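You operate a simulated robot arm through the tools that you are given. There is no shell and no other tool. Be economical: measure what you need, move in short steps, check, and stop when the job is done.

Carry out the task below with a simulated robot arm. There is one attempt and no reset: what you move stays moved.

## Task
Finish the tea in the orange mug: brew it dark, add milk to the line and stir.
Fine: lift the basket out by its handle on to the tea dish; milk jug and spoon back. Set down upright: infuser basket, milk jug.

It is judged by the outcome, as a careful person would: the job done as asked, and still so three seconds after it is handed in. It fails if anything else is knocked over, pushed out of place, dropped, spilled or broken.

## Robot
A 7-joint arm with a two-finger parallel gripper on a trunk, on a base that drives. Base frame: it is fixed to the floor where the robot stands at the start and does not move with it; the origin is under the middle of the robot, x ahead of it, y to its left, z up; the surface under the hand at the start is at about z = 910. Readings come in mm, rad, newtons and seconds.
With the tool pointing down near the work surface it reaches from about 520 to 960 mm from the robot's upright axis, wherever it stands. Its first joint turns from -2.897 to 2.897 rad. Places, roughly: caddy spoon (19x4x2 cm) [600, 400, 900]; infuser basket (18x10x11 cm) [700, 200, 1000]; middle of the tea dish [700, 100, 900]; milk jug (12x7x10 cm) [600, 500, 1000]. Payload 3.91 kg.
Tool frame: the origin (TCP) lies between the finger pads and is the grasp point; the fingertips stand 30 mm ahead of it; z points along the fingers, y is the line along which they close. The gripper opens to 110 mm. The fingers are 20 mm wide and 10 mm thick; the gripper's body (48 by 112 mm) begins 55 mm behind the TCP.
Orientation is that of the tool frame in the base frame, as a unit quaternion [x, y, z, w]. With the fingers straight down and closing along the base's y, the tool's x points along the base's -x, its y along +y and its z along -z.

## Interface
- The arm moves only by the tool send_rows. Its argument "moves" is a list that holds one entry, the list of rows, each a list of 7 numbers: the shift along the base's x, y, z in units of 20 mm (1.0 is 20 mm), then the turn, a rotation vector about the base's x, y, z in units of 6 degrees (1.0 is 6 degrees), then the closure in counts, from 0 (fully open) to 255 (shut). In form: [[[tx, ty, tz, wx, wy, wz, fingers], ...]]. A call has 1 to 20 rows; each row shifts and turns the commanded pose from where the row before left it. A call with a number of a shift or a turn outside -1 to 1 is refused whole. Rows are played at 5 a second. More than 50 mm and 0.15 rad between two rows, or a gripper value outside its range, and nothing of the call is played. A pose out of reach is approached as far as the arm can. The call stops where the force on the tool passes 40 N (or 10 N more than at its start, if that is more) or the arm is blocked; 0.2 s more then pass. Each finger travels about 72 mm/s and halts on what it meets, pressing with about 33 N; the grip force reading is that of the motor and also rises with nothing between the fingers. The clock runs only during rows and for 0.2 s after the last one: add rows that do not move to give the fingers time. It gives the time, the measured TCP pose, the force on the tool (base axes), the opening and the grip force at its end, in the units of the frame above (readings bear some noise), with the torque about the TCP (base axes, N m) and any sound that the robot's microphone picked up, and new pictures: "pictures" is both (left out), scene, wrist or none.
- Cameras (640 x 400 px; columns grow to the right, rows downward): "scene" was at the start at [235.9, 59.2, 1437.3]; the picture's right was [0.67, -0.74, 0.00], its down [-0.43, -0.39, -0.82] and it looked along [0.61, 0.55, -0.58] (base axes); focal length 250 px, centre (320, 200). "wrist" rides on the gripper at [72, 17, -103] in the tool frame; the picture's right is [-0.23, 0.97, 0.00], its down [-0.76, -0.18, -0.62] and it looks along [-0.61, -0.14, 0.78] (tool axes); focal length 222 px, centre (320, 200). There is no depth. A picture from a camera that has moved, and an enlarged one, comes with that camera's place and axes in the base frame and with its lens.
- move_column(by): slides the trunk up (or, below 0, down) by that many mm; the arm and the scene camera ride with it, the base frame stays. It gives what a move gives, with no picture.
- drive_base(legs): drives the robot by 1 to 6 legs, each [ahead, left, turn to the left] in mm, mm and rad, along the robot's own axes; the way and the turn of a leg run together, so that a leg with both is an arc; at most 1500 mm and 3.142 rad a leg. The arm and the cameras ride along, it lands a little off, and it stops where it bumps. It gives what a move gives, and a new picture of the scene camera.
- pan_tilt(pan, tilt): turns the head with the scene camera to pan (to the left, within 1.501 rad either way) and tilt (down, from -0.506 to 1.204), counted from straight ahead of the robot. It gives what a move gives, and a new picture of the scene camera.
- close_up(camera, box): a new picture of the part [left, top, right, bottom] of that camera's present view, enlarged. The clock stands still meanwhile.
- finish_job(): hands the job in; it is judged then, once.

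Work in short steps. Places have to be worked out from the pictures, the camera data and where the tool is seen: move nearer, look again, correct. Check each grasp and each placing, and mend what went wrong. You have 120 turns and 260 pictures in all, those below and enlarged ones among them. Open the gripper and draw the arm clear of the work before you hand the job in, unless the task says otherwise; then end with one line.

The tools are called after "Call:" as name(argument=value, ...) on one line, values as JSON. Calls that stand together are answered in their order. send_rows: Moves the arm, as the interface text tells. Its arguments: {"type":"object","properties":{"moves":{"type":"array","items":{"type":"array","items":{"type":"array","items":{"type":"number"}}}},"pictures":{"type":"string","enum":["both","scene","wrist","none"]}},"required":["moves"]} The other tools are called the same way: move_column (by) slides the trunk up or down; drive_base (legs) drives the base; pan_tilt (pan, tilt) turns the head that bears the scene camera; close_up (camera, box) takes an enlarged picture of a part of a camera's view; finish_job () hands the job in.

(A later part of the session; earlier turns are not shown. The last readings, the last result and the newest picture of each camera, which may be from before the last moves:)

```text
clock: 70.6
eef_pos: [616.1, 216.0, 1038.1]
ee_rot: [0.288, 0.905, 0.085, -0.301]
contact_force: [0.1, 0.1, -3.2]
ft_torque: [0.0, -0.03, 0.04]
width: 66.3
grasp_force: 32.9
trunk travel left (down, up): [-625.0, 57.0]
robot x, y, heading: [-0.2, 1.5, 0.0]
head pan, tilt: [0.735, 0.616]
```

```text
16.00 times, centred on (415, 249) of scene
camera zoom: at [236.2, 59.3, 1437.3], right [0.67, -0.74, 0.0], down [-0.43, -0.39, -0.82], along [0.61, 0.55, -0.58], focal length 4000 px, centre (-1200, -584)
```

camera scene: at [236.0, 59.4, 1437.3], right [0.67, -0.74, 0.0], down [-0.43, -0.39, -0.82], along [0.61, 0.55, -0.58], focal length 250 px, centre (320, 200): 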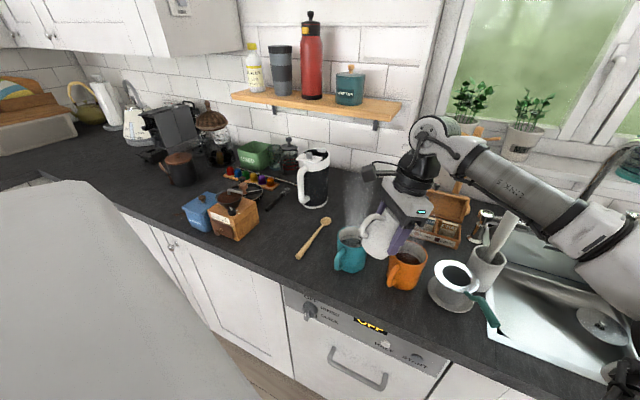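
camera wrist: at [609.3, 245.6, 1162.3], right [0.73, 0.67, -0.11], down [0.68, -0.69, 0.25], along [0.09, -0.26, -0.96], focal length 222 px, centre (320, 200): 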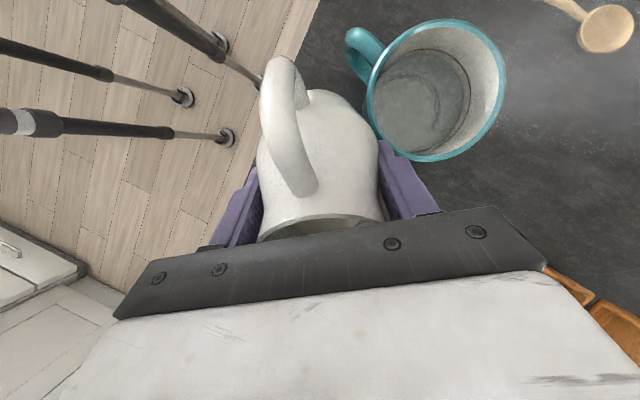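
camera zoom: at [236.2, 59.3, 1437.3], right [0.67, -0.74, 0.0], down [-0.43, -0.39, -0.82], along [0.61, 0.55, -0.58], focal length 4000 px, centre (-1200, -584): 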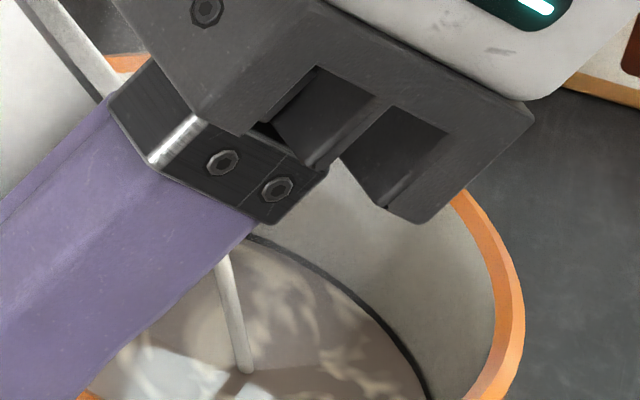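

Level is at the line. Tilt back quickly, raising once the flow has stopped.

Call:
send_rows(moves=[[[0, 0, 0, -0.56, -0.81, 0, 255], [0, 0, 0, -0.56, -0.81, 0, 255], [0, 0, 0.3, -0.4, -0.57, 0, 255], [0, 0, 0.8, -0.2, -0.28, 0, 255], [0, 0, 0.9, -0.2, -0.28, 0, 255], [0, 0, 0.9, -0.3, -0.43, 0, 255], [0, 0, 0.9, -0.5, -0.7, 0, 255], [0, 0, 0, -0.5, -0.7, 0, 255], [0, 0, 0, -0.5, -0.7, 0, 255], [0, 0, 0, -0.5, -0.7, 0, 255], [0, 0, 0, -0.5, -0.7, 0, 255], [-0.2, 0.3, 0, -0.3, -0.43, 0, 255], [-0.2, 0.4, 0, 0, 0, 0, 255], [0, 0, 0, 0, 0, 0, 255]]])

Call:
close_up(camera="scene", box=[330, 190, 490, 310])

Call:
close_up(camera="scene", box=[390, 235, 430, 265])

```text
clock: 73.6
eef_pos: [608.2, 231.1, 1112.6]
ee_rot: [0.304, 0.943, -0.05, 0.126]
contact_force: [-0.3, 0.1, -3.1]
ft_torque: [0.04, 0.03, 0.0]
width: 66.1
grasp_force: 32.6
trunk travel left (down, up): [-625.0, 57.0]
robot x, y, heading: [0.1, 1.1, 0.002]
head pan, tilt: [0.735, 0.616]
camera scene: at [236.2, 59.2, 1437.3], right [0.67, -0.74, 0.0], down [-0.43, -0.39, -0.82], along [0.61, 0.55, -0.58], focal length 250 px, centre (320, 200)
camera wrist: at [539.2, 302.8, 1193.4], right [0.75, 0.66, 0.05], down [0.36, -0.47, 0.81], along [0.56, -0.59, -0.59], focal length 222 px, centre (320, 200)
```

scene: 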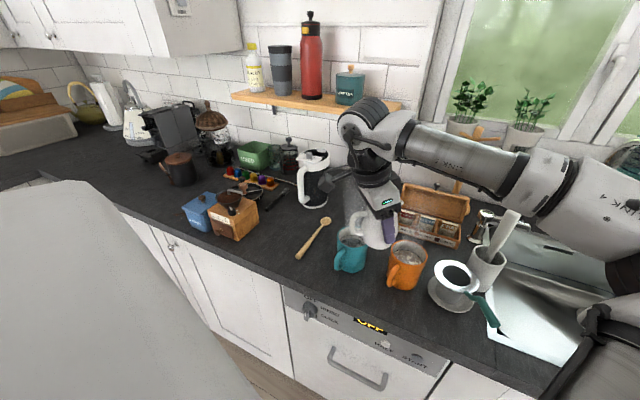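
wrist: 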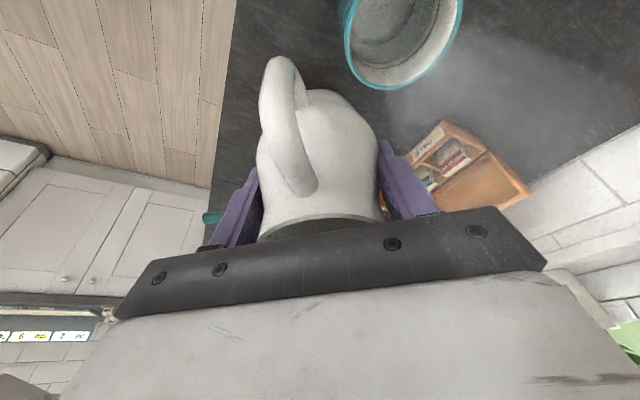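

```text
3.33 times, centred on (410, 250) of scene
camera zoom: at [236.2, 59.2, 1437.3], right [0.67, -0.74, 0.0], down [-0.43, -0.39, -0.82], along [0.61, 0.55, -0.58], focal length 833 px, centre (20, 33)
```

zoom: 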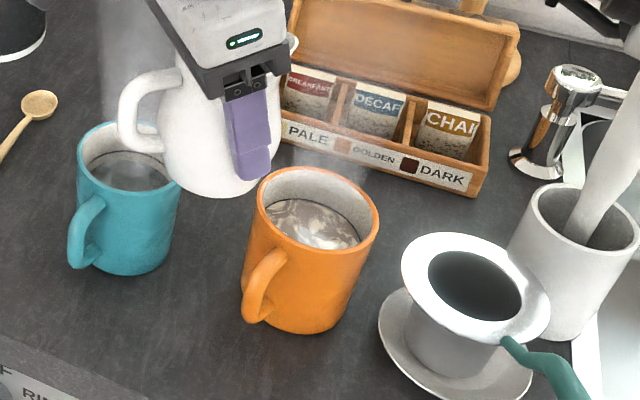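

```text
13.33 times, centred on (410, 250) of scene
camera zoom: at [236.2, 59.2, 1437.3], right [0.67, -0.74, 0.0], down [-0.43, -0.39, -0.82], along [0.61, 0.55, -0.58], focal length 3333 px, centre (-880, -467)
```

zoom: 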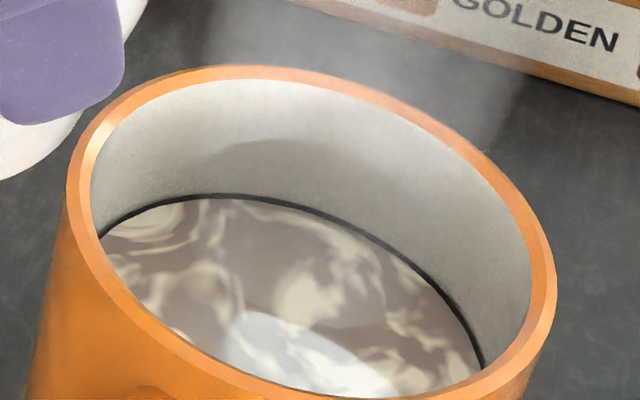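

Milk is exactly at the line. Now carry the jug back to its original place, reversing the yaw.

Call:
send_rows(moves=[[[-0.075, 0.5, 0, 0, 0, 0.4, 255], [-0.075, 0.8, 0, 0, 0, 0.63, 255], [-0.075, 0.8, 0, 0, 0, 0.63, 255], [-0.075, 0.8, 0, 0, 0, 0.63, 255], [-0.075, 0.8, 0, 0, 0, 0.63, 255], [-0.075, 0.8, 0, 0, 0, 0.63, 255], [-0.075, 0.8, 0, 0, 0, 0.63, 255], [-0.075, 0.8, 0, 0, 0, 0.63, 255], [-0.075, 0.8, 0, 0, 0, 0.63, 255], [-0.075, 0.8, 0, 0, 0, 0.63, 255], [-0.075, 0.8, 0, 0, 0, 0.63, 255], [-0.075, 0.8, 0, 0, 0, 0.63, 255], [-0.075, 0.8, 0, 0, 0, 0.63, 255], [-0.075, 0.8, 0, 0, 0, 0.63, 255], [-0.075, 0.8, 0, 0, 0, 0.63, 255], [-0.075, 0.8, 0, 0, 0, 0.63, 255], [-0.075, 0.8, 0, 0, 0, 0.63, 255], [-0.075, 0.8, 0, 0, 0, 0.63, 255], [-0.075, 0.75, 0, 0, 0, 0.63, 255], [0, 0, 0, 0, 0, 0, 255]]], pictures="none")

```text
clock: 77.8
eef_pos: [580.5, 526.7, 1114.2]
ee_rot: [-0.295, 0.946, 0.033, 0.132]
contact_force: [0.1, -0.1, -2.7]
ft_torque: [0.0, 0.01, 0.01]
width: 66.3
grasp_force: 33.1
trunk travel left (down, up): [-625.0, 57.0]
robot x, y, heading: [-4.5, -2.9, 0.001]
head pan, tilt: [0.735, 0.616]
```

Descend to just above the counter with small corrections.

Call:
send_rows(moves=[[[-0.04, 0.05, -0.9, -0.06, 0.09, 0, 255], [0, 0, -0.9, 0, 0, 0, 255], [0, 0, -0.9, 0, 0, 0, 255], [0, 0, -0.9, 0, 0, 0, 255], [0, 0, -0.9, 0, 0, 0, 255], [0, 0, -0.9, 0, 0, 0, 255], [0, 0, -0.9, 0, 0, 0, 255], [0, 0, -0.4, 0, 0, 0, 255], [0, 0, 0, 0, 0, 0, 255]]])

Call:
close_up(camera="scene", box=[220, 150, 340, 260])

```text
clock: 79.8
eef_pos: [580.0, 528.7, 980.6]
ee_rot: [-0.296, 0.946, 0.031, 0.126]
contact_force: [0.3, -0.1, -2.2]
ft_torque: [0.01, 0.0, -0.06]
width: 66.1
grasp_force: 32.8
trunk travel left (down, up): [-625.0, 57.0]
robot x, y, heading: [0.1, -0.8, -0.002]
head pan, tilt: [0.735, 0.616]
camera scene: at [236.2, 59.4, 1437.3], right [0.67, -0.74, 0.0], down [-0.43, -0.39, -0.82], along [0.61, 0.55, -0.58], focal length 250 px, centre (320, 200)
camera wrist: at [489.5, 488.9, 1061.9], right [-0.37, 0.93, 0.04], down [0.57, 0.19, 0.8], along [0.73, 0.32, -0.6], focal length 222 px, centre (320, 200)
```

scene: 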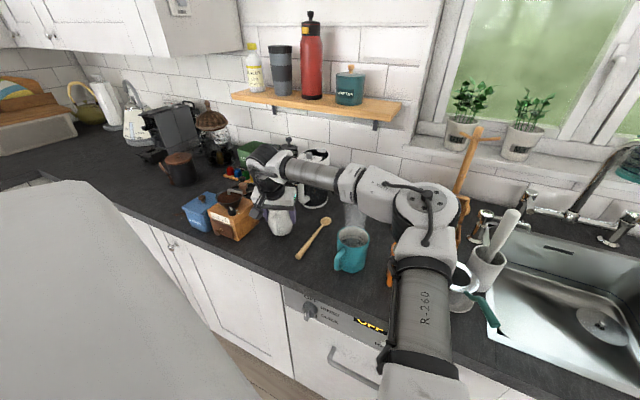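
wrist: 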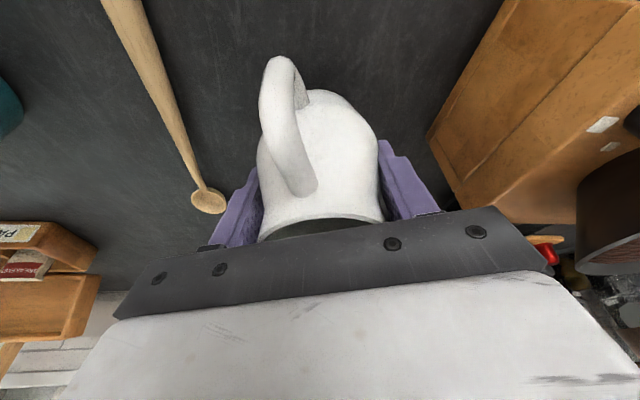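

```text
3.64 times, centred on (280, 205) of scene
camera zoom: at [236.2, 59.4, 1437.3], right [0.67, -0.74, 0.0], down [-0.43, -0.39, -0.82], along [0.61, 0.55, -0.58], focal length 909 px, centre (466, 182)
```

zoom: 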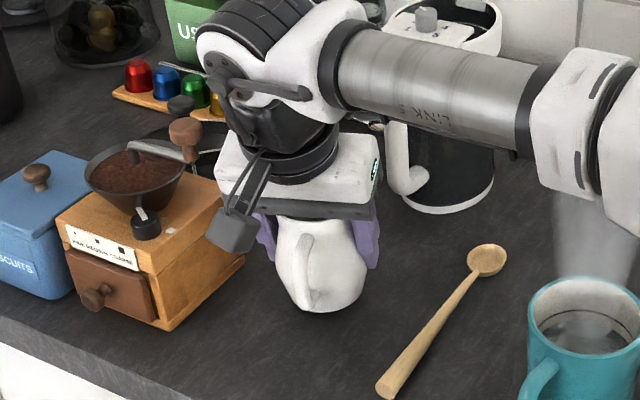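

Lower the remaining ~13 mm slowly, watching force.

Call:
send_rows(moves=[[[0, 0, -0.25, 0, 0, 0, 255], [0, 0, -0.15, 0, 0, 0, 255], [0, 0, -0.1, 0, 0, 0, 255], [0, 0, -0.08, 0, 0, 0, 255], [0, 0, 0, 0, 0, 0, 255]]], pictures="none")

```text
clock: 81.0
eef_pos: [579.5, 529.1, 967.9]
ee_rot: [-0.296, 0.946, 0.031, 0.126]
contact_force: [1.0, -0.7, -1.2]
ft_torque: [0.0, -0.02, -0.01]
width: 66.4
grasp_force: 32.7
trunk travel left (down, up): [-625.0, 57.0]
robot x, y, heading: [1.9, 2.0, 0.004]
head pan, tilt: [0.735, 0.616]
```

Call:
send_rows(moves=[[[0, 0, -0.05, 0, 0, 0, 255], [0, 0, -0.04, 0, 0, 0, 255], [0, 0, 0, 0, 0, 0, 255]]], pictures="none")

```text
clock: 81.8
eef_pos: [578.0, 527.7, 968.0]
ee_rot: [-0.295, 0.946, 0.033, 0.128]
contact_force: [3.9, -1.6, 12.4]
ft_torque: [0.26, 0.14, -0.02]
width: 66.1
grasp_force: 33.0
trunk travel left (down, up): [-625.0, 57.0]
robot x, y, heading: [-2.7, 2.8, -0.001]
head pan, tilt: [0.735, 0.616]
```

Jug touches the counter. Relieve slightly and open.

Call:
send_rows(moves=[[[0, 0, 0.06, 0, 0, 0, 255], [0, 0, 0, 0, 0, 0, 80], [0, 0, 0, 0, 0, 0, 40], [0, 0, 0, 0, 0, 0, 10], [0, 0, 0, 0, 0, 0, 0]]])

Call:
close_up(camera="scene", box=[220, 150, 340, 260])

```text
clock: 83.0
eef_pos: [578.7, 528.0, 968.0]
ee_rot: [-0.296, 0.946, 0.032, 0.125]
contact_force: [-0.9, 0.7, 0.1]
ft_torque: [0.0, -0.06, 0.02]
width: 110.0
grasp_force: 0.0
trunk travel left (down, up): [-625.0, 57.0]
robot x, y, heading: [2.9, 1.0, -0.003]
head pan, tilt: [0.735, 0.616]
camera scene: at [236.0, 59.2, 1437.3], right [0.67, -0.74, 0.0], down [-0.43, -0.39, -0.82], along [0.61, 0.55, -0.58], focal length 250 px, centre (320, 200)
camera wrist: at [488.7, 488.5, 1049.0], right [-0.37, 0.93, 0.04], down [0.57, 0.19, 0.8], along [0.73, 0.32, -0.6], focal length 222 px, centre (320, 200)
```

scene: 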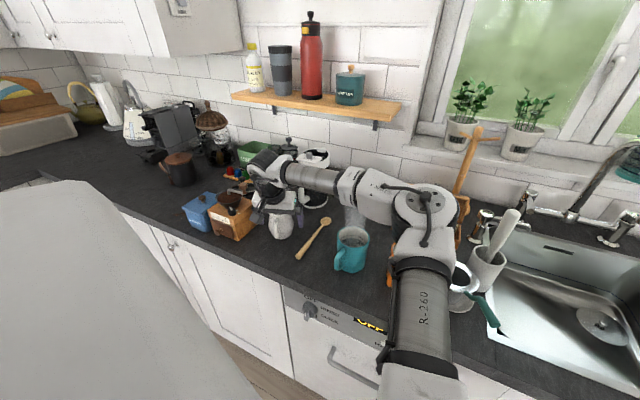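
wrist: 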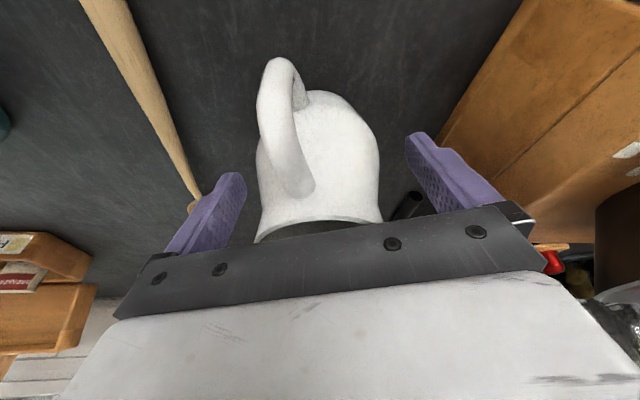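

```text
3.64 times, centred on (280, 205) of scene
camera zoom: at [236.0, 59.2, 1437.3], right [0.67, -0.74, 0.0], down [-0.43, -0.39, -0.82], along [0.61, 0.55, -0.58], focal length 909 px, centre (466, 182)
```

zoom: 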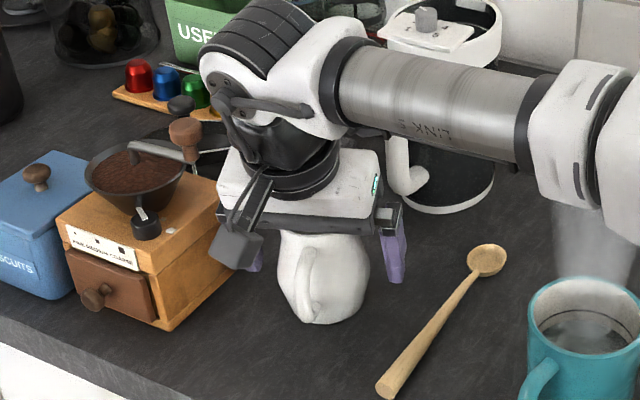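

Jug is standing back in its place. Back off along the tool axis, then reorient toward the spoon (yaw 15°, tilt 40°), fingers to ~50 mm.

Call:
send_rows(moves=[[[-0.17, -0.13, 0.8, 0, 0, 0, 0], [-0.17, -0.13, 0.9, 0, 0, 0, 0], [-0.17, -0.13, 0.9, 0, 0, 0, 0], [-0.17, -0.13, 0.9, 0, 0, 0, 0], [-0.17, -0.13, 0.9, 0, 0, 0, 0], [-0.17, -0.13, 0.9, 0, 0, 0, 0], [-0.17, -0.13, 0.9, 0, 0, 0, 0], [-0.17, -0.13, 0.9, 0, 0, 0, 0], [0.13, -0.61, 0, 0, 0, -0.478, 0], [0.13, -0.61, 0, 0, 0, -0.478, 50], [0.13, -0.61, 0, 0, 0, -0.478, 100], [0.13, -0.61, 0, 0, 0, -0.478, 139], [0.13, -0.61, 0, 0, 0, -0.478, 139], [0.13, -0.61, 0, 0, 0, -0.478, 139], [0.13, -0.61, 0, 0, 0, -0.478, 139], [0, 0, 0, 0, 0, 0, 139]]])

Call:
close_up(camera="wrist", box=[200, 20, 480, 220])

Call:
close_up(camera="scene", box=[250, 180, 370, 270])

```text
clock: 86.4
eef_pos: [569.7, 421.9, 1108.8]
ee_rot: [-0.125, 0.984, 0.008, 0.13]
contact_force: [0.0, 0.9, 0.3]
ft_torque: [-0.02, -0.01, -0.01]
width: 50.2
grasp_force: 0.2
trunk travel left (down, up): [-625.0, 57.0]
robot x, y, heading: [-1.2, -3.3, 0.001]
head pan, tilt: [0.735, 0.616]
camera scene: at [235.9, 59.3, 1437.3], right [0.67, -0.74, 0.0], down [-0.43, -0.39, -0.82], along [0.61, 0.55, -0.58], focal length 250 px, centre (320, 200)
camera wrist: at [471.8, 416.2, 1190.7], right [-0.03, 1.0, 0.04], down [0.6, -0.02, 0.8], along [0.8, 0.05, -0.6], focal length 222 px, centre (320, 200)
```

scene: 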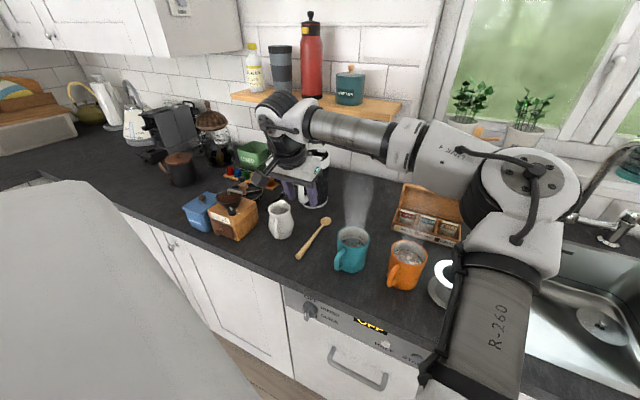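
wrist: 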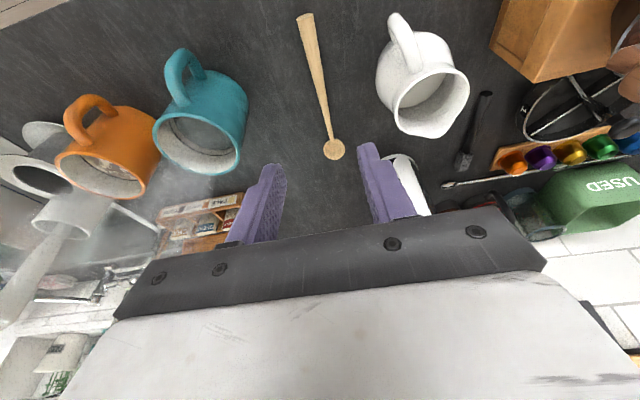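

```text
2.00 times, centred on (340, 120) of wrist
camera zoom: at [471.8, 416.2, 1190.7], right [-0.03, 1.0, 0.04], down [0.6, -0.02, 0.8], along [0.8, 0.05, -0.6], focal length 444 px, centre (280, 360)
```

zoom: 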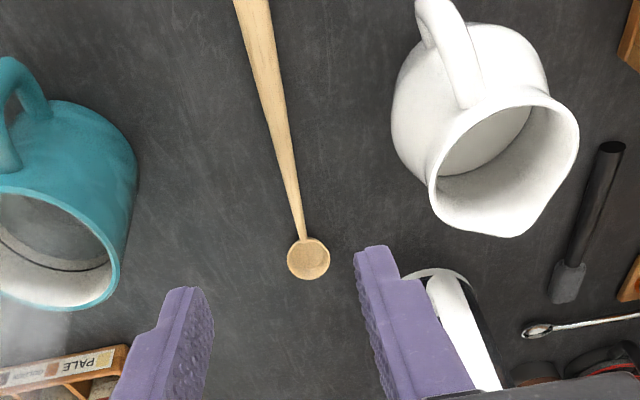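

```text
4.44 times, centred on (310, 225) of scene
camera zoom: at [235.9, 59.3, 1437.3], right [0.67, -0.74, 0.0], down [-0.43, -0.39, -0.82], along [0.61, 0.55, -0.58], focal length 1111 px, centre (364, 89)
```

zoom: 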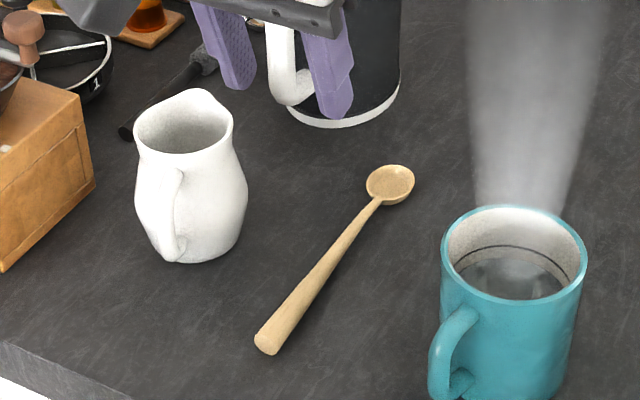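

Spoon: handle end ≈[540,414], bowl ≈[707,459]. Tilt to 40° and come down to just above the handle end.

Call:
send_rows(moves=[[[-0.114, -0.03, -0.6, 0.217, -0.804, 0, 139], [-0.114, -0.03, -0.9, 0.217, -0.804, 0, 139], [-0.114, -0.03, -0.9, 0.217, -0.804, 0, 139], [-0.114, -0.03, -0.9, 0.217, -0.804, 0, 139], [-0.114, -0.03, -0.9, 0.217, -0.804, 0, 139], [-0.114, -0.03, -0.9, 0, 0, 0, 139], [0, 0, -0.6, 0, 0, 0, 139], [0, 0, 0, 0, 0, 0, 139]]])

Call:
close_up(camera="scene", box=[240, 180, 360, 280])

Call:
close_up(camera="wrist", box=[220, 60, 440, 220])

```text
clock: 88.2
eef_pos: [556.2, 417.6, 995.0]
ee_rot: [-0.118, 0.933, 0.038, 0.338]
contact_force: [-0.6, -0.1, 0.1]
ft_torque: [-0.02, 0.04, 0.03]
width: 50.2
grasp_force: 0.1
trunk travel left (down, up): [-625.0, 57.0]
robot x, y, heading: [-1.2, -0.1, -0.005]
head pan, tilt: [0.735, 0.616]
camera scene: at [235.9, 59.2, 1437.3], right [0.67, -0.74, 0.0], down [-0.43, -0.39, -0.82], along [0.61, 0.55, -0.58], focal length 250 px, centre (320, 200)
camera wrist: at [433.3, 404.3, 1028.4], right [-0.07, 0.99, 0.14], down [0.22, -0.12, 0.97], along [0.97, 0.1, -0.21], focal length 222 px, centre (320, 200)
```

scene: 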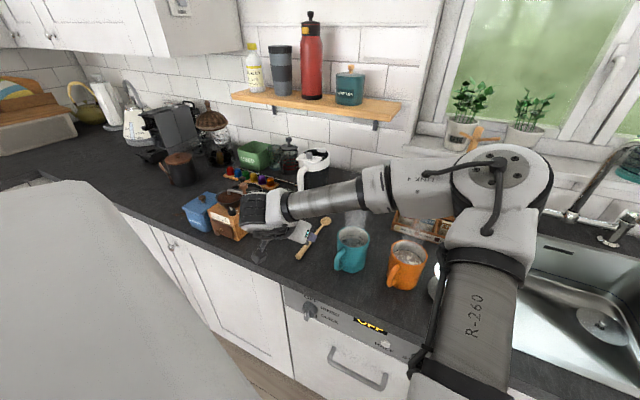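
wrist: 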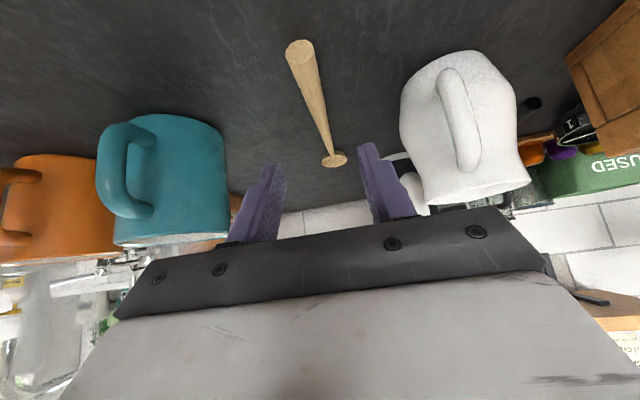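

```text
4.00 times, centred on (300, 230) of scene
camera zoom: at [235.9, 59.2, 1437.3], right [0.67, -0.74, 0.0], down [-0.43, -0.39, -0.82], along [0.61, 0.55, -0.58], focal length 1000 px, centre (400, 80)
```

zoom: 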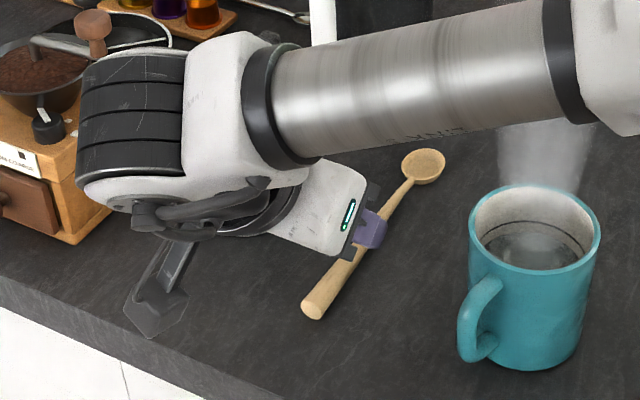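

```text
2.50 times, centred on (330, 140) of wrist
camera zoom: at [433.3, 404.3, 1028.4], right [-0.07, 0.99, 0.14], down [0.22, -0.12, 0.97], along [0.97, 0.1, -0.21], focal length 555 px, centre (295, 350)
```

zoom: 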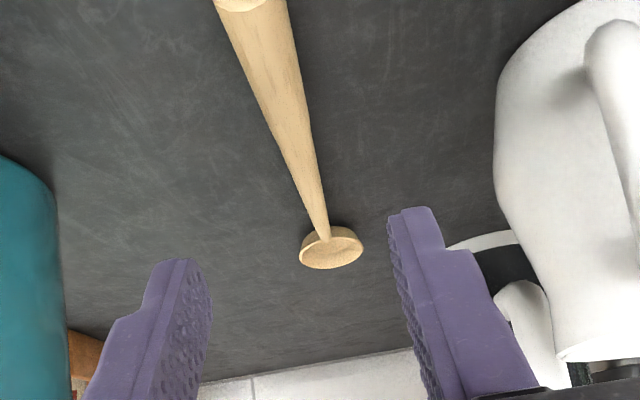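

Spoon is centred between the fingers; jug clear on the right. Descend to z≈940.

Call:
send_rows(moves=[[[0, 0, -0.7, 0, 0, 0, 139], [0, 0, -0.7, 0, 0, 0, 139], [0, 0, -0.7, 0, 0, 0, 139], [0, 0, -0.6, 0, 0, 0, 139], [0, 0, 0, 0, 0, 0, 139]]], pictures="wrist")

Call:
close_up(camera="wrist", box=[220, 60, 440, 220])

Call:
close_up(camera="scene", box=[240, 180, 360, 280])

```text
clock: 89.4
eef_pos: [556.2, 419.9, 942.5]
ee_rot: [-0.117, 0.933, 0.037, 0.339]
contact_force: [1.7, 0.2, -1.0]
ft_torque: [-0.03, 0.01, 0.02]
width: 50.1
grasp_force: 0.0
trunk travel left (down, up): [-625.0, 57.0]
robot x, y, heading: [2.9, -2.5, 0.0]
head pan, tilt: [0.735, 0.616]
camera wrist: at [433.3, 406.0, 975.8], right [-0.07, 0.99, 0.14], down [0.22, -0.12, 0.97], along [0.97, 0.1, -0.21], focal length 222 px, centre (320, 200)
```

wrist: 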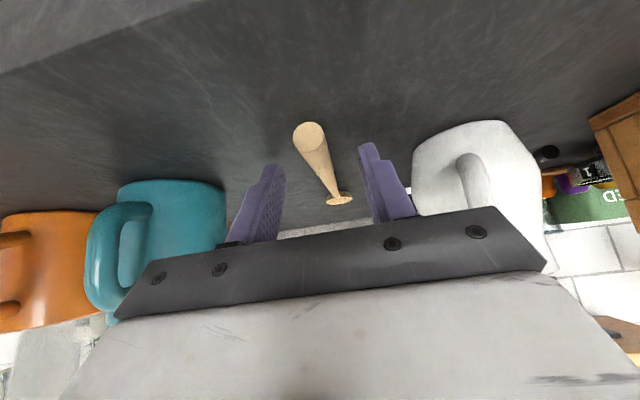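

```text
2.50 times, centred on (330, 140) of wrist
camera zoom: at [433.3, 406.0, 975.8], right [-0.07, 0.99, 0.14], down [0.22, -0.12, 0.97], along [0.97, 0.1, -0.21], focal length 555 px, centre (295, 350)
```

zoom: 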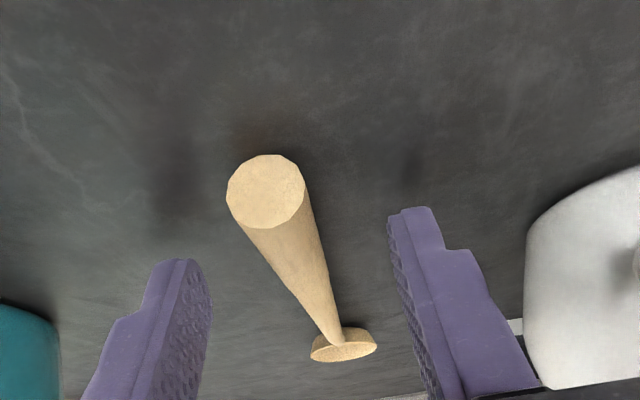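

```text
4.00 times, centred on (300, 230) of scene
camera zoom: at [235.9, 59.2, 1437.3], right [0.67, -0.74, 0.0], down [-0.43, -0.39, -0.82], along [0.61, 0.55, -0.58], focal length 1000 px, centre (400, 80)
```

zoom: 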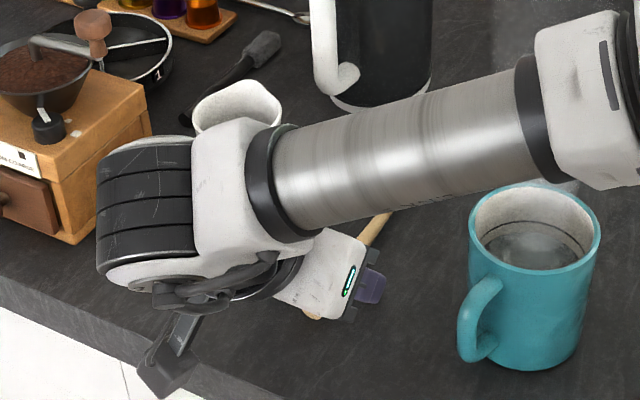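

Fingertips straddle the handle about 30 mm from its end. Close.

Call:
send_rows(moves=[[[0, 0, -0.05, 0, 0, 0, 160], [0, 0, 0, 0, 0, 0, 190], [0, 0, 0, 0, 0, 0, 255], [0, 0, 0, 0, 0, 0, 255], [0, 0, 0, 0, 0, 0, 255]]], pictures="wrist")

Call:
close_up(camera="wrist", box=[220, 60, 440, 220])

```text
clock: 90.6
eef_pos: [556.5, 418.4, 941.3]
ee_rot: [-0.118, 0.933, 0.038, 0.339]
contact_force: [-0.4, 0.4, -0.3]
ft_torque: [0.03, 0.02, -0.02]
width: 14.0
grasp_force: 33.4
trunk travel left (down, up): [-625.0, 57.0]
robot x, y, heading: [0.4, -5.1, -0.004]
head pan, tilt: [0.735, 0.616]
camera wrist: at [433.1, 405.5, 974.7], right [-0.07, 0.99, 0.14], down [0.22, -0.12, 0.97], along [0.97, 0.1, -0.21], focal length 222 px, centre (320, 200)
```

wrist: 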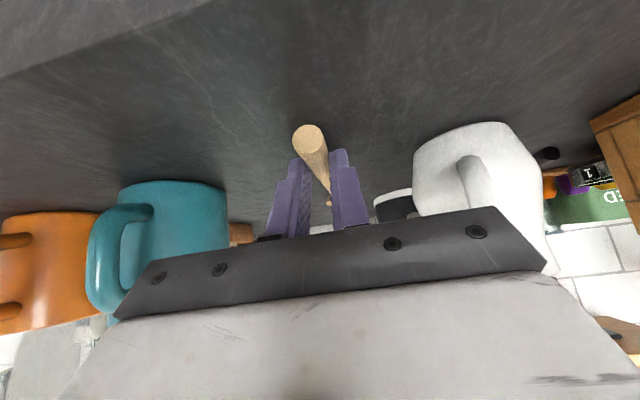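

```text
2.50 times, centred on (330, 140) of wrist
camera zoom: at [433.1, 405.5, 974.7], right [-0.07, 0.99, 0.14], down [0.22, -0.12, 0.97], along [0.97, 0.1, -0.21], focal length 555 px, centre (295, 350)
```

zoom: 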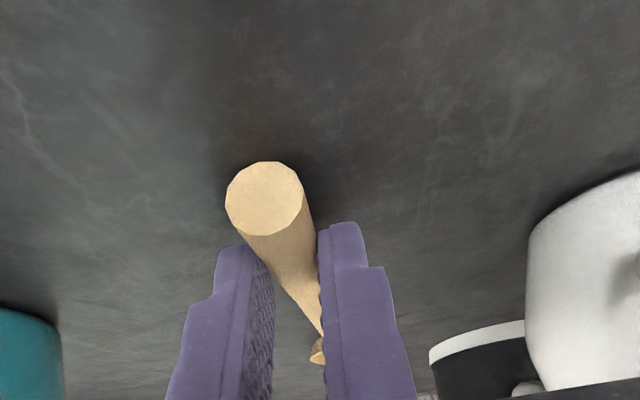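

Gripped (14 mm). Lift 60 mm and check the hold.

Call:
send_rows(moves=[[[0, 0, 0.3, 0, 0, 0, 255], [0, 0, 0.5, 0, 0, 0, 255], [0, 0, 0.7, 0, 0, 0, 255], [0, 0, 0.75, 0, 0, 0, 255], [0, 0, 0.75, 0, 0, 0, 255], [0, 0, 0, 0, 0, 0, 255]]], pictures="wrist")

Call:
close_up(camera="scene", box=[220, 160, 400, 280])

```text
clock: 92.0
eef_pos: [556.8, 417.8, 1000.9]
ee_rot: [-0.117, 0.933, 0.038, 0.339]
contact_force: [0.0, -0.5, -0.4]
ft_torque: [0.03, 0.03, 0.01]
width: 14.1
grasp_force: 33.0
trunk travel left (down, up): [-625.0, 57.0]
robot x, y, heading: [-3.3, -3.7, 0.001]
head pan, tilt: [0.735, 0.616]
camera wrist: at [433.3, 405.1, 1033.3], right [-0.07, 0.99, 0.14], down [0.22, -0.12, 0.97], along [0.97, 0.1, -0.21], focal length 222 px, centre (320, 200)
```

wrist: 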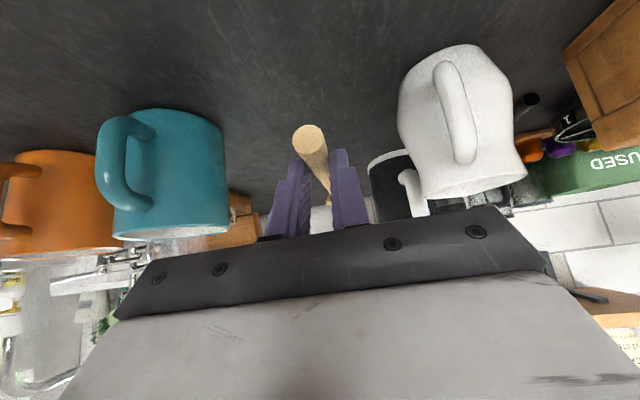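

```text
3.33 times, centred on (310, 220) of scene
camera zoom: at [236.0, 59.3, 1437.3], right [0.67, -0.74, 0.0], down [-0.43, -0.39, -0.82], along [0.61, 0.55, -0.58], focal length 833 px, centre (353, 133)
```

zoom: 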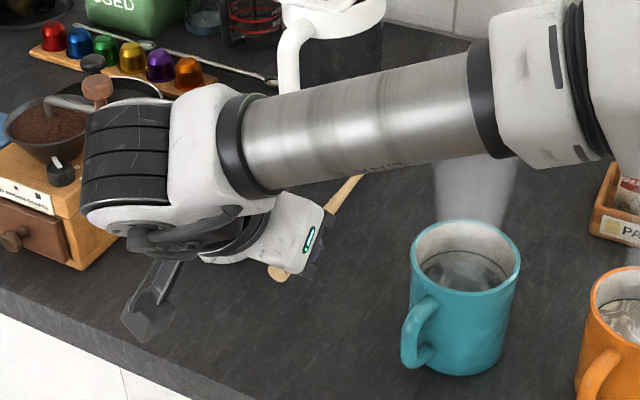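

Spoon is held securely. Lift and rotate it 75° so the bowl points down, ending at z≈1210.

Call:
send_rows(moves=[[[0, 0, 0.8, 0, 0, 0, 255], [0, 0, 1, 0, 0, 0, 255], [0, 0, 1, 0, 0, 0, 255], [0, 0, 1, 0, 0, 0, 255], [0, 0, 0.45, -0.2166, 0.805, 0, 255], [0, 0, 0.45, -0.2166, 0.805, 0, 255], [0, 0, 0.45, -0.2166, 0.805, 0, 255], [0, 0, 0.45, -0.2166, 0.805, 0, 255], [0, 0, 0.45, -0.2166, 0.805, 0, 255], [0, 0, 0.45, -0.2166, 0.805, 0, 255], [0, 0, 0.45, -0.2166, 0.805, 0, 255], [0, 0, 0.45, -0.2166, 0.805, 0, 255], [0, 0, 0.45, -0.2166, 0.805, 0, 255], [0, 0, 0.45, -0.2166, 0.805, 0, 255], [0, 0, 0.45, -0.2166, 0.805, 0, 255], [0, 0, 0.45, -0.2166, 0.805, 0, 255], [0, 0, 0.45, -0.2166, 0.805, 0, 255], [0, 0, 0.45, -0.2166, 0.805, 0, 255], [0, 0, 0.45, -0.2166, 0.805, 0, 255], [0, 0, 0, 0, 0, 0, 255]]])

Call:
close_up(camera="scene", box=[240, 100, 400, 220])

```text
clock: 96.2
eef_pos: [553.0, 414.1, 1204.1]
ee_rot: [-0.124, 0.952, -0.043, -0.276]
contact_force: [-0.6, -1.0, 0.1]
ft_torque: [-0.02, -0.01, 0.0]
width: 14.1
grasp_force: 33.0
out of reach, approached as far as the arm can: row 19
trunk travel left (down, up): [-625.0, 57.0]
robot x, y, heading: [-1.1, -0.6, 0.0]
head pan, tilt: [0.735, 0.616]
camera scene: at [235.8, 59.2, 1437.4], right [0.67, -0.74, 0.0], down [-0.43, -0.39, -0.82], along [0.61, 0.55, -0.58], focal length 250 px, centre (320, 200)
camera wrist: at [542.3, 431.2, 1330.7], right [-0.07, 0.99, -0.13], down [0.99, 0.08, 0.12], along [0.13, -0.12, -0.98], focal length 222 px, centre (320, 200)
```

scene: 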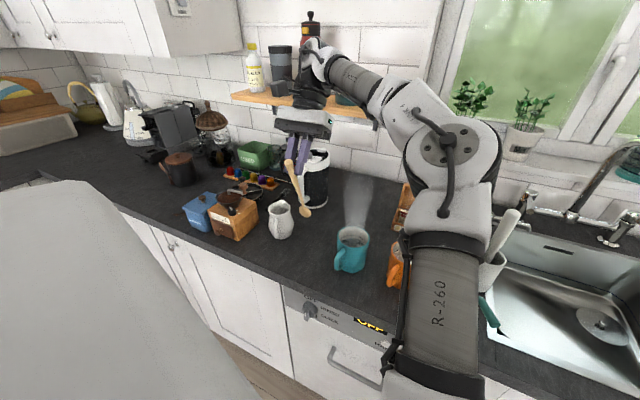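
wrist: 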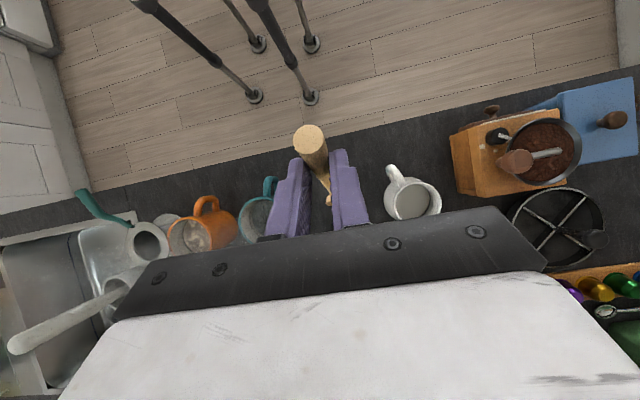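

```text
3.33 times, centred on (320, 160) of scene
camera zoom: at [235.8, 59.2, 1437.4], right [0.67, -0.74, 0.0], down [-0.43, -0.39, -0.82], along [0.61, 0.55, -0.58], focal length 833 px, centre (320, 333)
```

zoom: 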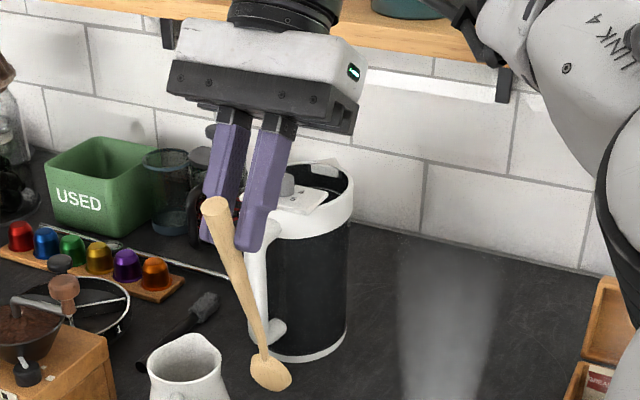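

Near the reach limit up high. Raise the trunk 50 mm to give the arm more room, then travel toward the orange mug.

Call:
move_column(by=50)

```text
clock: 97.1
eef_pos: [552.0, 415.4, 1254.1]
ee_rot: [-0.124, 0.952, -0.043, -0.276]
contact_force: [-0.9, 0.5, -0.4]
ft_torque: [0.04, 0.02, 0.01]
width: 14.2
grasp_force: 32.7
trunk travel left (down, up): [-675.0, 7.0]
robot x, y, heading: [-0.5, 0.9, 0.0]
head pan, tilt: [0.735, 0.616]
```

Travel to above the orange mug: target TCP ≈[658,170,1208].

Call:
send_rows(moves=[[[0, 0, -0.6, 0, 0, 0, 255], [0, 0, -0.6, 0, 0, 0, 255], [0.408, -0.94, -0.09, 0, 0, 0, 255], [0.408, -0.94, -0.09, 0, 0, 0, 255], [0.408, -0.94, -0.09, 0, 0, 0, 255], [0.408, -0.94, -0.09, 0, 0, 0, 255], [0.408, -0.94, -0.09, 0, 0, 0, 255], [0.408, -0.94, -0.09, 0, 0, 0, 255], [0.408, -0.94, -0.09, 0, 0, 0, 255], [0.408, -0.94, -0.09, 0, 0, 0, 255], [0.408, -0.94, -0.09, 0, 0, 0, 255], [0.408, -0.94, -0.09, 0, 0, 0, 255], [0.408, -0.94, -0.09, 0, 0, 0, 255], [0.408, -0.94, 0, 0, 0, 0, 255], [0.408, -0.94, 0, 0, 0, 0, 255], [0, 0, 0, 0, 0, 0, 255]]])

Call:
close_up(camera="scene", box=[340, 150, 480, 290])

Call:
close_up(camera="wrist", box=[240, 80, 400, 220])

```text
clock: 100.5
eef_pos: [658.3, 170.8, 1207.7]
ee_rot: [-0.124, 0.953, -0.041, -0.274]
contact_force: [0.0, -0.5, -0.6]
ft_torque: [0.0, -0.02, -0.03]
width: 14.0
grasp_force: 33.6
trunk travel left (down, up): [-675.0, 7.0]
robot x, y, heading: [5.4, -1.6, 0.0]
head pan, tilt: [0.735, 0.616]
camera scene: at [235.9, 59.5, 1487.3], right [0.67, -0.74, 0.0], down [-0.43, -0.39, -0.82], along [0.61, 0.55, -0.58], focal length 250 px, centre (320, 200)
camera wrist: at [646.8, 186.8, 1334.7], right [-0.07, 0.99, -0.13], down [0.99, 0.08, 0.12], along [0.13, -0.12, -0.98], focal length 222 px, centre (320, 200)
```

scene: 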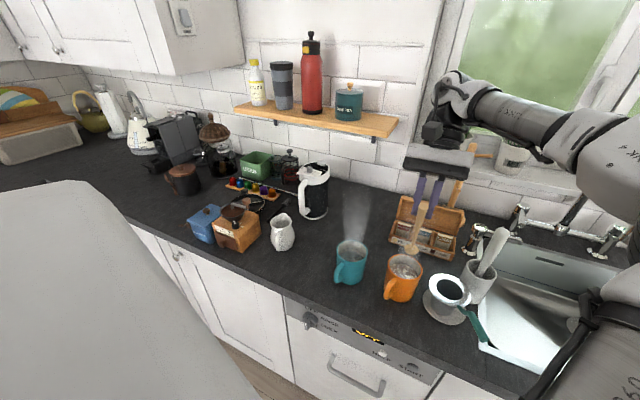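
wrist: 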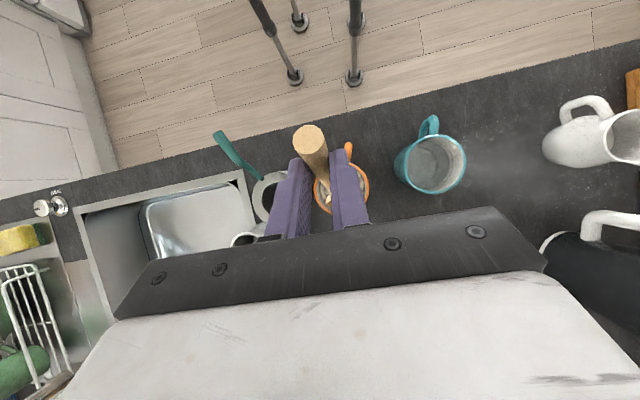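

```text
2.86 times, centred on (410, 220) of scene
camera zoom: at [235.9, 59.5, 1487.3], right [0.67, -0.74, 0.0], down [-0.43, -0.39, -0.82], along [0.61, 0.55, -0.58], focal length 714 px, centre (63, 143)
```

zoom: 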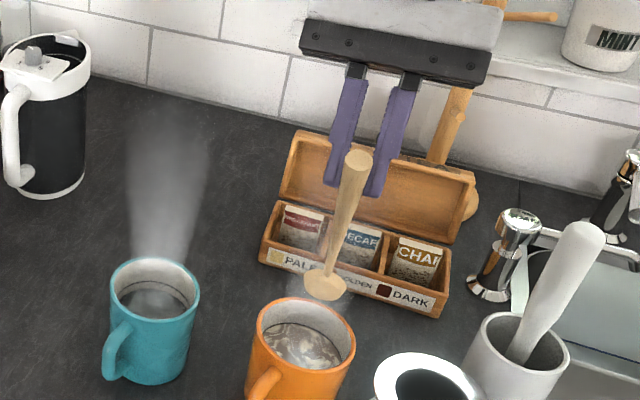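

```text
2.86 times, centred on (320, 150) of wrist
camera zoom: at [646.8, 186.8, 1334.7], right [-0.07, 0.99, -0.13], down [0.99, 0.08, 0.12], along [0.13, -0.12, -0.98], focal length 635 px, centre (320, 343)
```

zoom: 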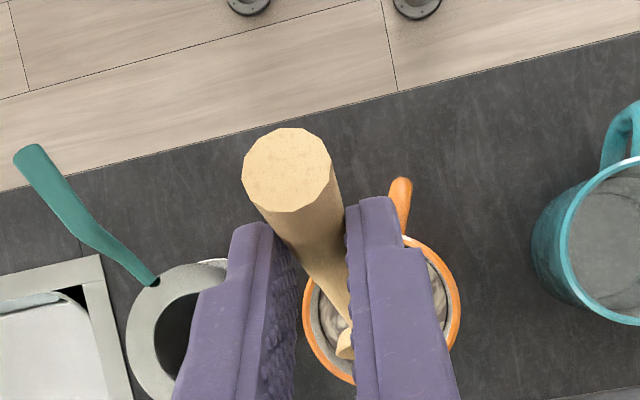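

Bowl is ≈[685,176], mug centre ≈[673,177]. Shift back ~5 mm in x (spoon leans) and lower the bowl into the tea to about 20 mm above the mug floor.

Call:
send_rows(moves=[[[-0.23, 0.05, -0.3, 0, 0, 0, 255], [0, 0, -0.7, 0, 0, 0, 255], [0, 0, -0.7, 0, 0, 0, 255], [0, 0, -0.6, 0, 0, 0, 255], [0, 0, 0, 0, 0, 0, 255]]], pictures="none")

Call:
close_up(camera="scene", box=[360, 200, 460, 300])

Call:
close_up(camera="wrist", box=[240, 80, 400, 220])

```text
clock: 101.7
eef_pos: [655.5, 171.0, 1165.4]
ee_rot: [-0.125, 0.952, -0.043, -0.276]
contact_force: [0.1, 0.3, 0.3]
ft_torque: [0.03, -0.03, 0.03]
width: 14.1
grasp_force: 33.0
trunk travel left (down, up): [-675.0, 7.0]
robot x, y, heading: [0.2, -2.0, -0.002]
head pan, tilt: [0.735, 0.616]
```

```text
4.00 times, centred on (410, 250) of scene
camera zoom: at [235.8, 59.2, 1487.4], right [0.67, -0.74, 0.0], down [-0.43, -0.39, -0.82], along [0.61, 0.55, -0.58], focal length 1000 px, centre (-40, 0)
```

zoom: 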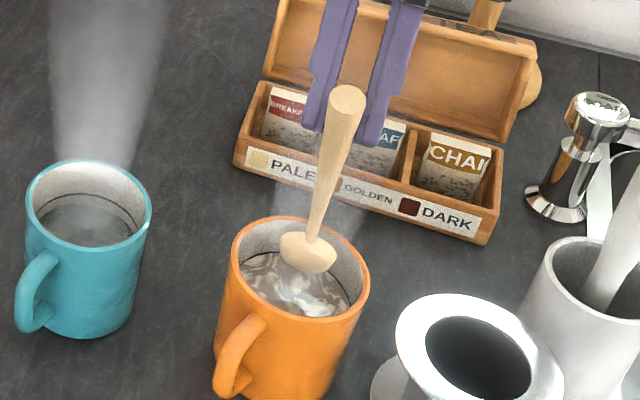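

```text
2.86 times, centred on (320, 150) of wrist
camera zoom: at [643.7, 188.0, 1291.2], right [-0.07, 0.99, -0.13], down [0.99, 0.08, 0.12], along [0.13, -0.13, -0.98], focal length 635 px, centre (320, 343)
```

zoom: 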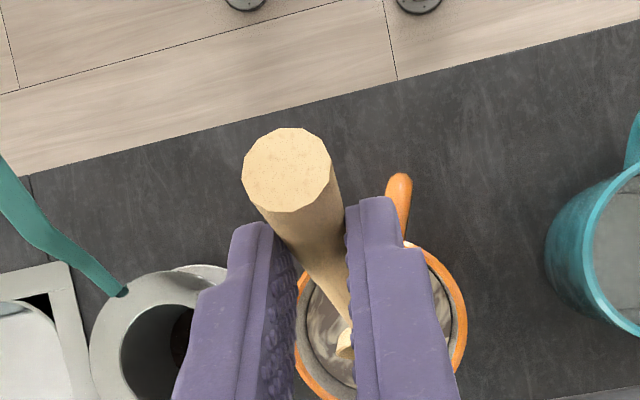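

Bowl is entering over the tea, ~6 mm toward the back. Shift −5 mm in x and descend.

Call:
send_rows(moves=[[[-0.25, 0, -0.2, 0, 0, 0, 255], [0, 0, -0.6, 0, 0, 0, 255], [0, 0, -0.6, 0, 0, 0, 255], [0, 0, -0.6, 0, 0, 0, 255], [0, 0, -0.6, 0, 0, 0, 255], [0, 0, 0, 0, 0, 0, 255]]], pictures="none")

Call:
close_up(camera="scene", box=[370, 220, 450, 300])

```text
clock: 103.1
eef_pos: [649.0, 169.4, 1112.0]
ee_rot: [-0.124, 0.952, -0.043, -0.276]
contact_force: [0.3, 0.0, -0.7]
ft_torque: [0.01, -0.03, -0.03]
width: 14.1
grasp_force: 33.2
trunk travel left (down, up): [-675.0, 7.0]
robot x, y, heading: [0.2, 1.8, 0.0]
head pan, tilt: [0.735, 0.616]
```

```text
5.00 times, centred on (410, 260) of scene
camera zoom: at [235.8, 59.2, 1487.3], right [0.67, -0.74, 0.0], down [-0.43, -0.39, -0.82], along [0.61, 0.55, -0.58], focal length 1250 px, centre (-130, -100)
```

zoom: 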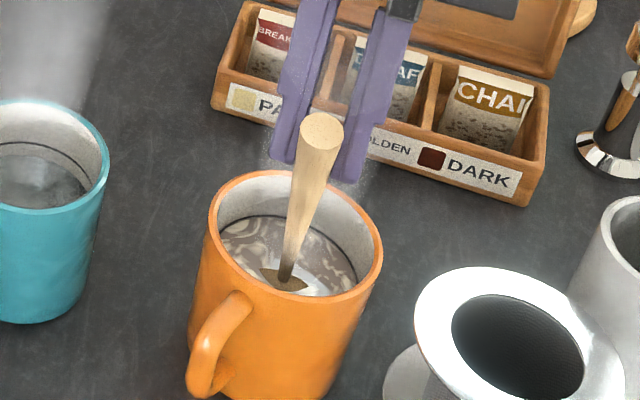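

Spoon is in the tea, centred. Stir with gentle 8 mm circles, two revolutions.

Call:
send_rows(moves=[[[0.4, 0, 0, 0, 0, 0, 255], [-0.117, 0.283, 0, 0, 0, 0, 255], [-0.283, 0.117, 0, 0, 0, 0, 255], [-0.283, -0.117, 0, 0, 0, 0, 255], [-0.117, -0.283, 0, 0, 0, 0, 255], [0.117, -0.283, 0, 0, 0, 0, 255], [0.283, -0.117, 0, 0, 0, 0, 255], [0.283, 0.117, 0, 0, 0, 0, 255], [0.117, 0.283, 0, 0, 0, 0, 255], [-0.117, 0.283, 0, 0, 0, 0, 255], [-0.283, 0.117, 0, 0, 0, 0, 255], [-0.283, -0.117, 0, 0, 0, 0, 255], [-0.117, -0.283, 0, 0, 0, 0, 255], [0.117, -0.283, 0, 0, 0, 0, 255], [0.283, -0.117, 0, 0, 0, 0, 255], [0.283, 0.117, 0, 0, 0, 0, 255], [0.117, 0.283, 0, 0, 0, 0, 255], [-0.4, 0, 0, 0, 0, 0, 255]]], pictures="none")

Call:
close_up(camera="scene", box=[370, 220, 450, 300])

```text
clock: 106.9
eef_pos: [651.2, 172.1, 1111.8]
ee_rot: [-0.124, 0.952, -0.043, -0.275]
contact_force: [-0.9, 0.1, -0.1]
ft_torque: [0.04, 0.01, 0.0]
width: 14.1
grasp_force: 32.6
trunk travel left (down, up): [-675.0, 7.0]
robot x, y, heading: [0.8, 2.1, -0.004]
head pan, tilt: [0.735, 0.616]
```

```text
5.00 times, centred on (410, 260) of scene
camera zoom: at [235.9, 59.1, 1487.3], right [0.67, -0.74, 0.0], down [-0.43, -0.39, -0.82], along [0.61, 0.55, -0.58], focal length 1250 px, centre (-130, -100)
```

zoom: 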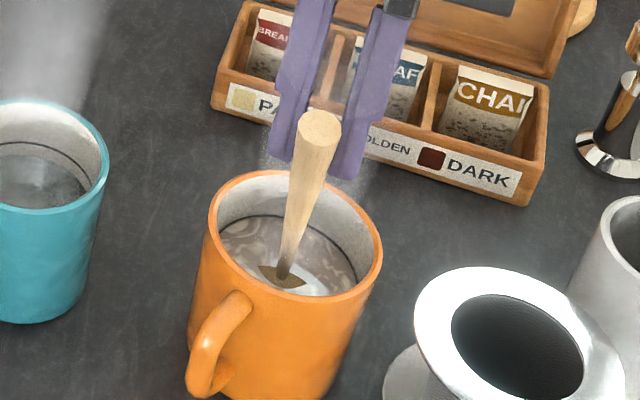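

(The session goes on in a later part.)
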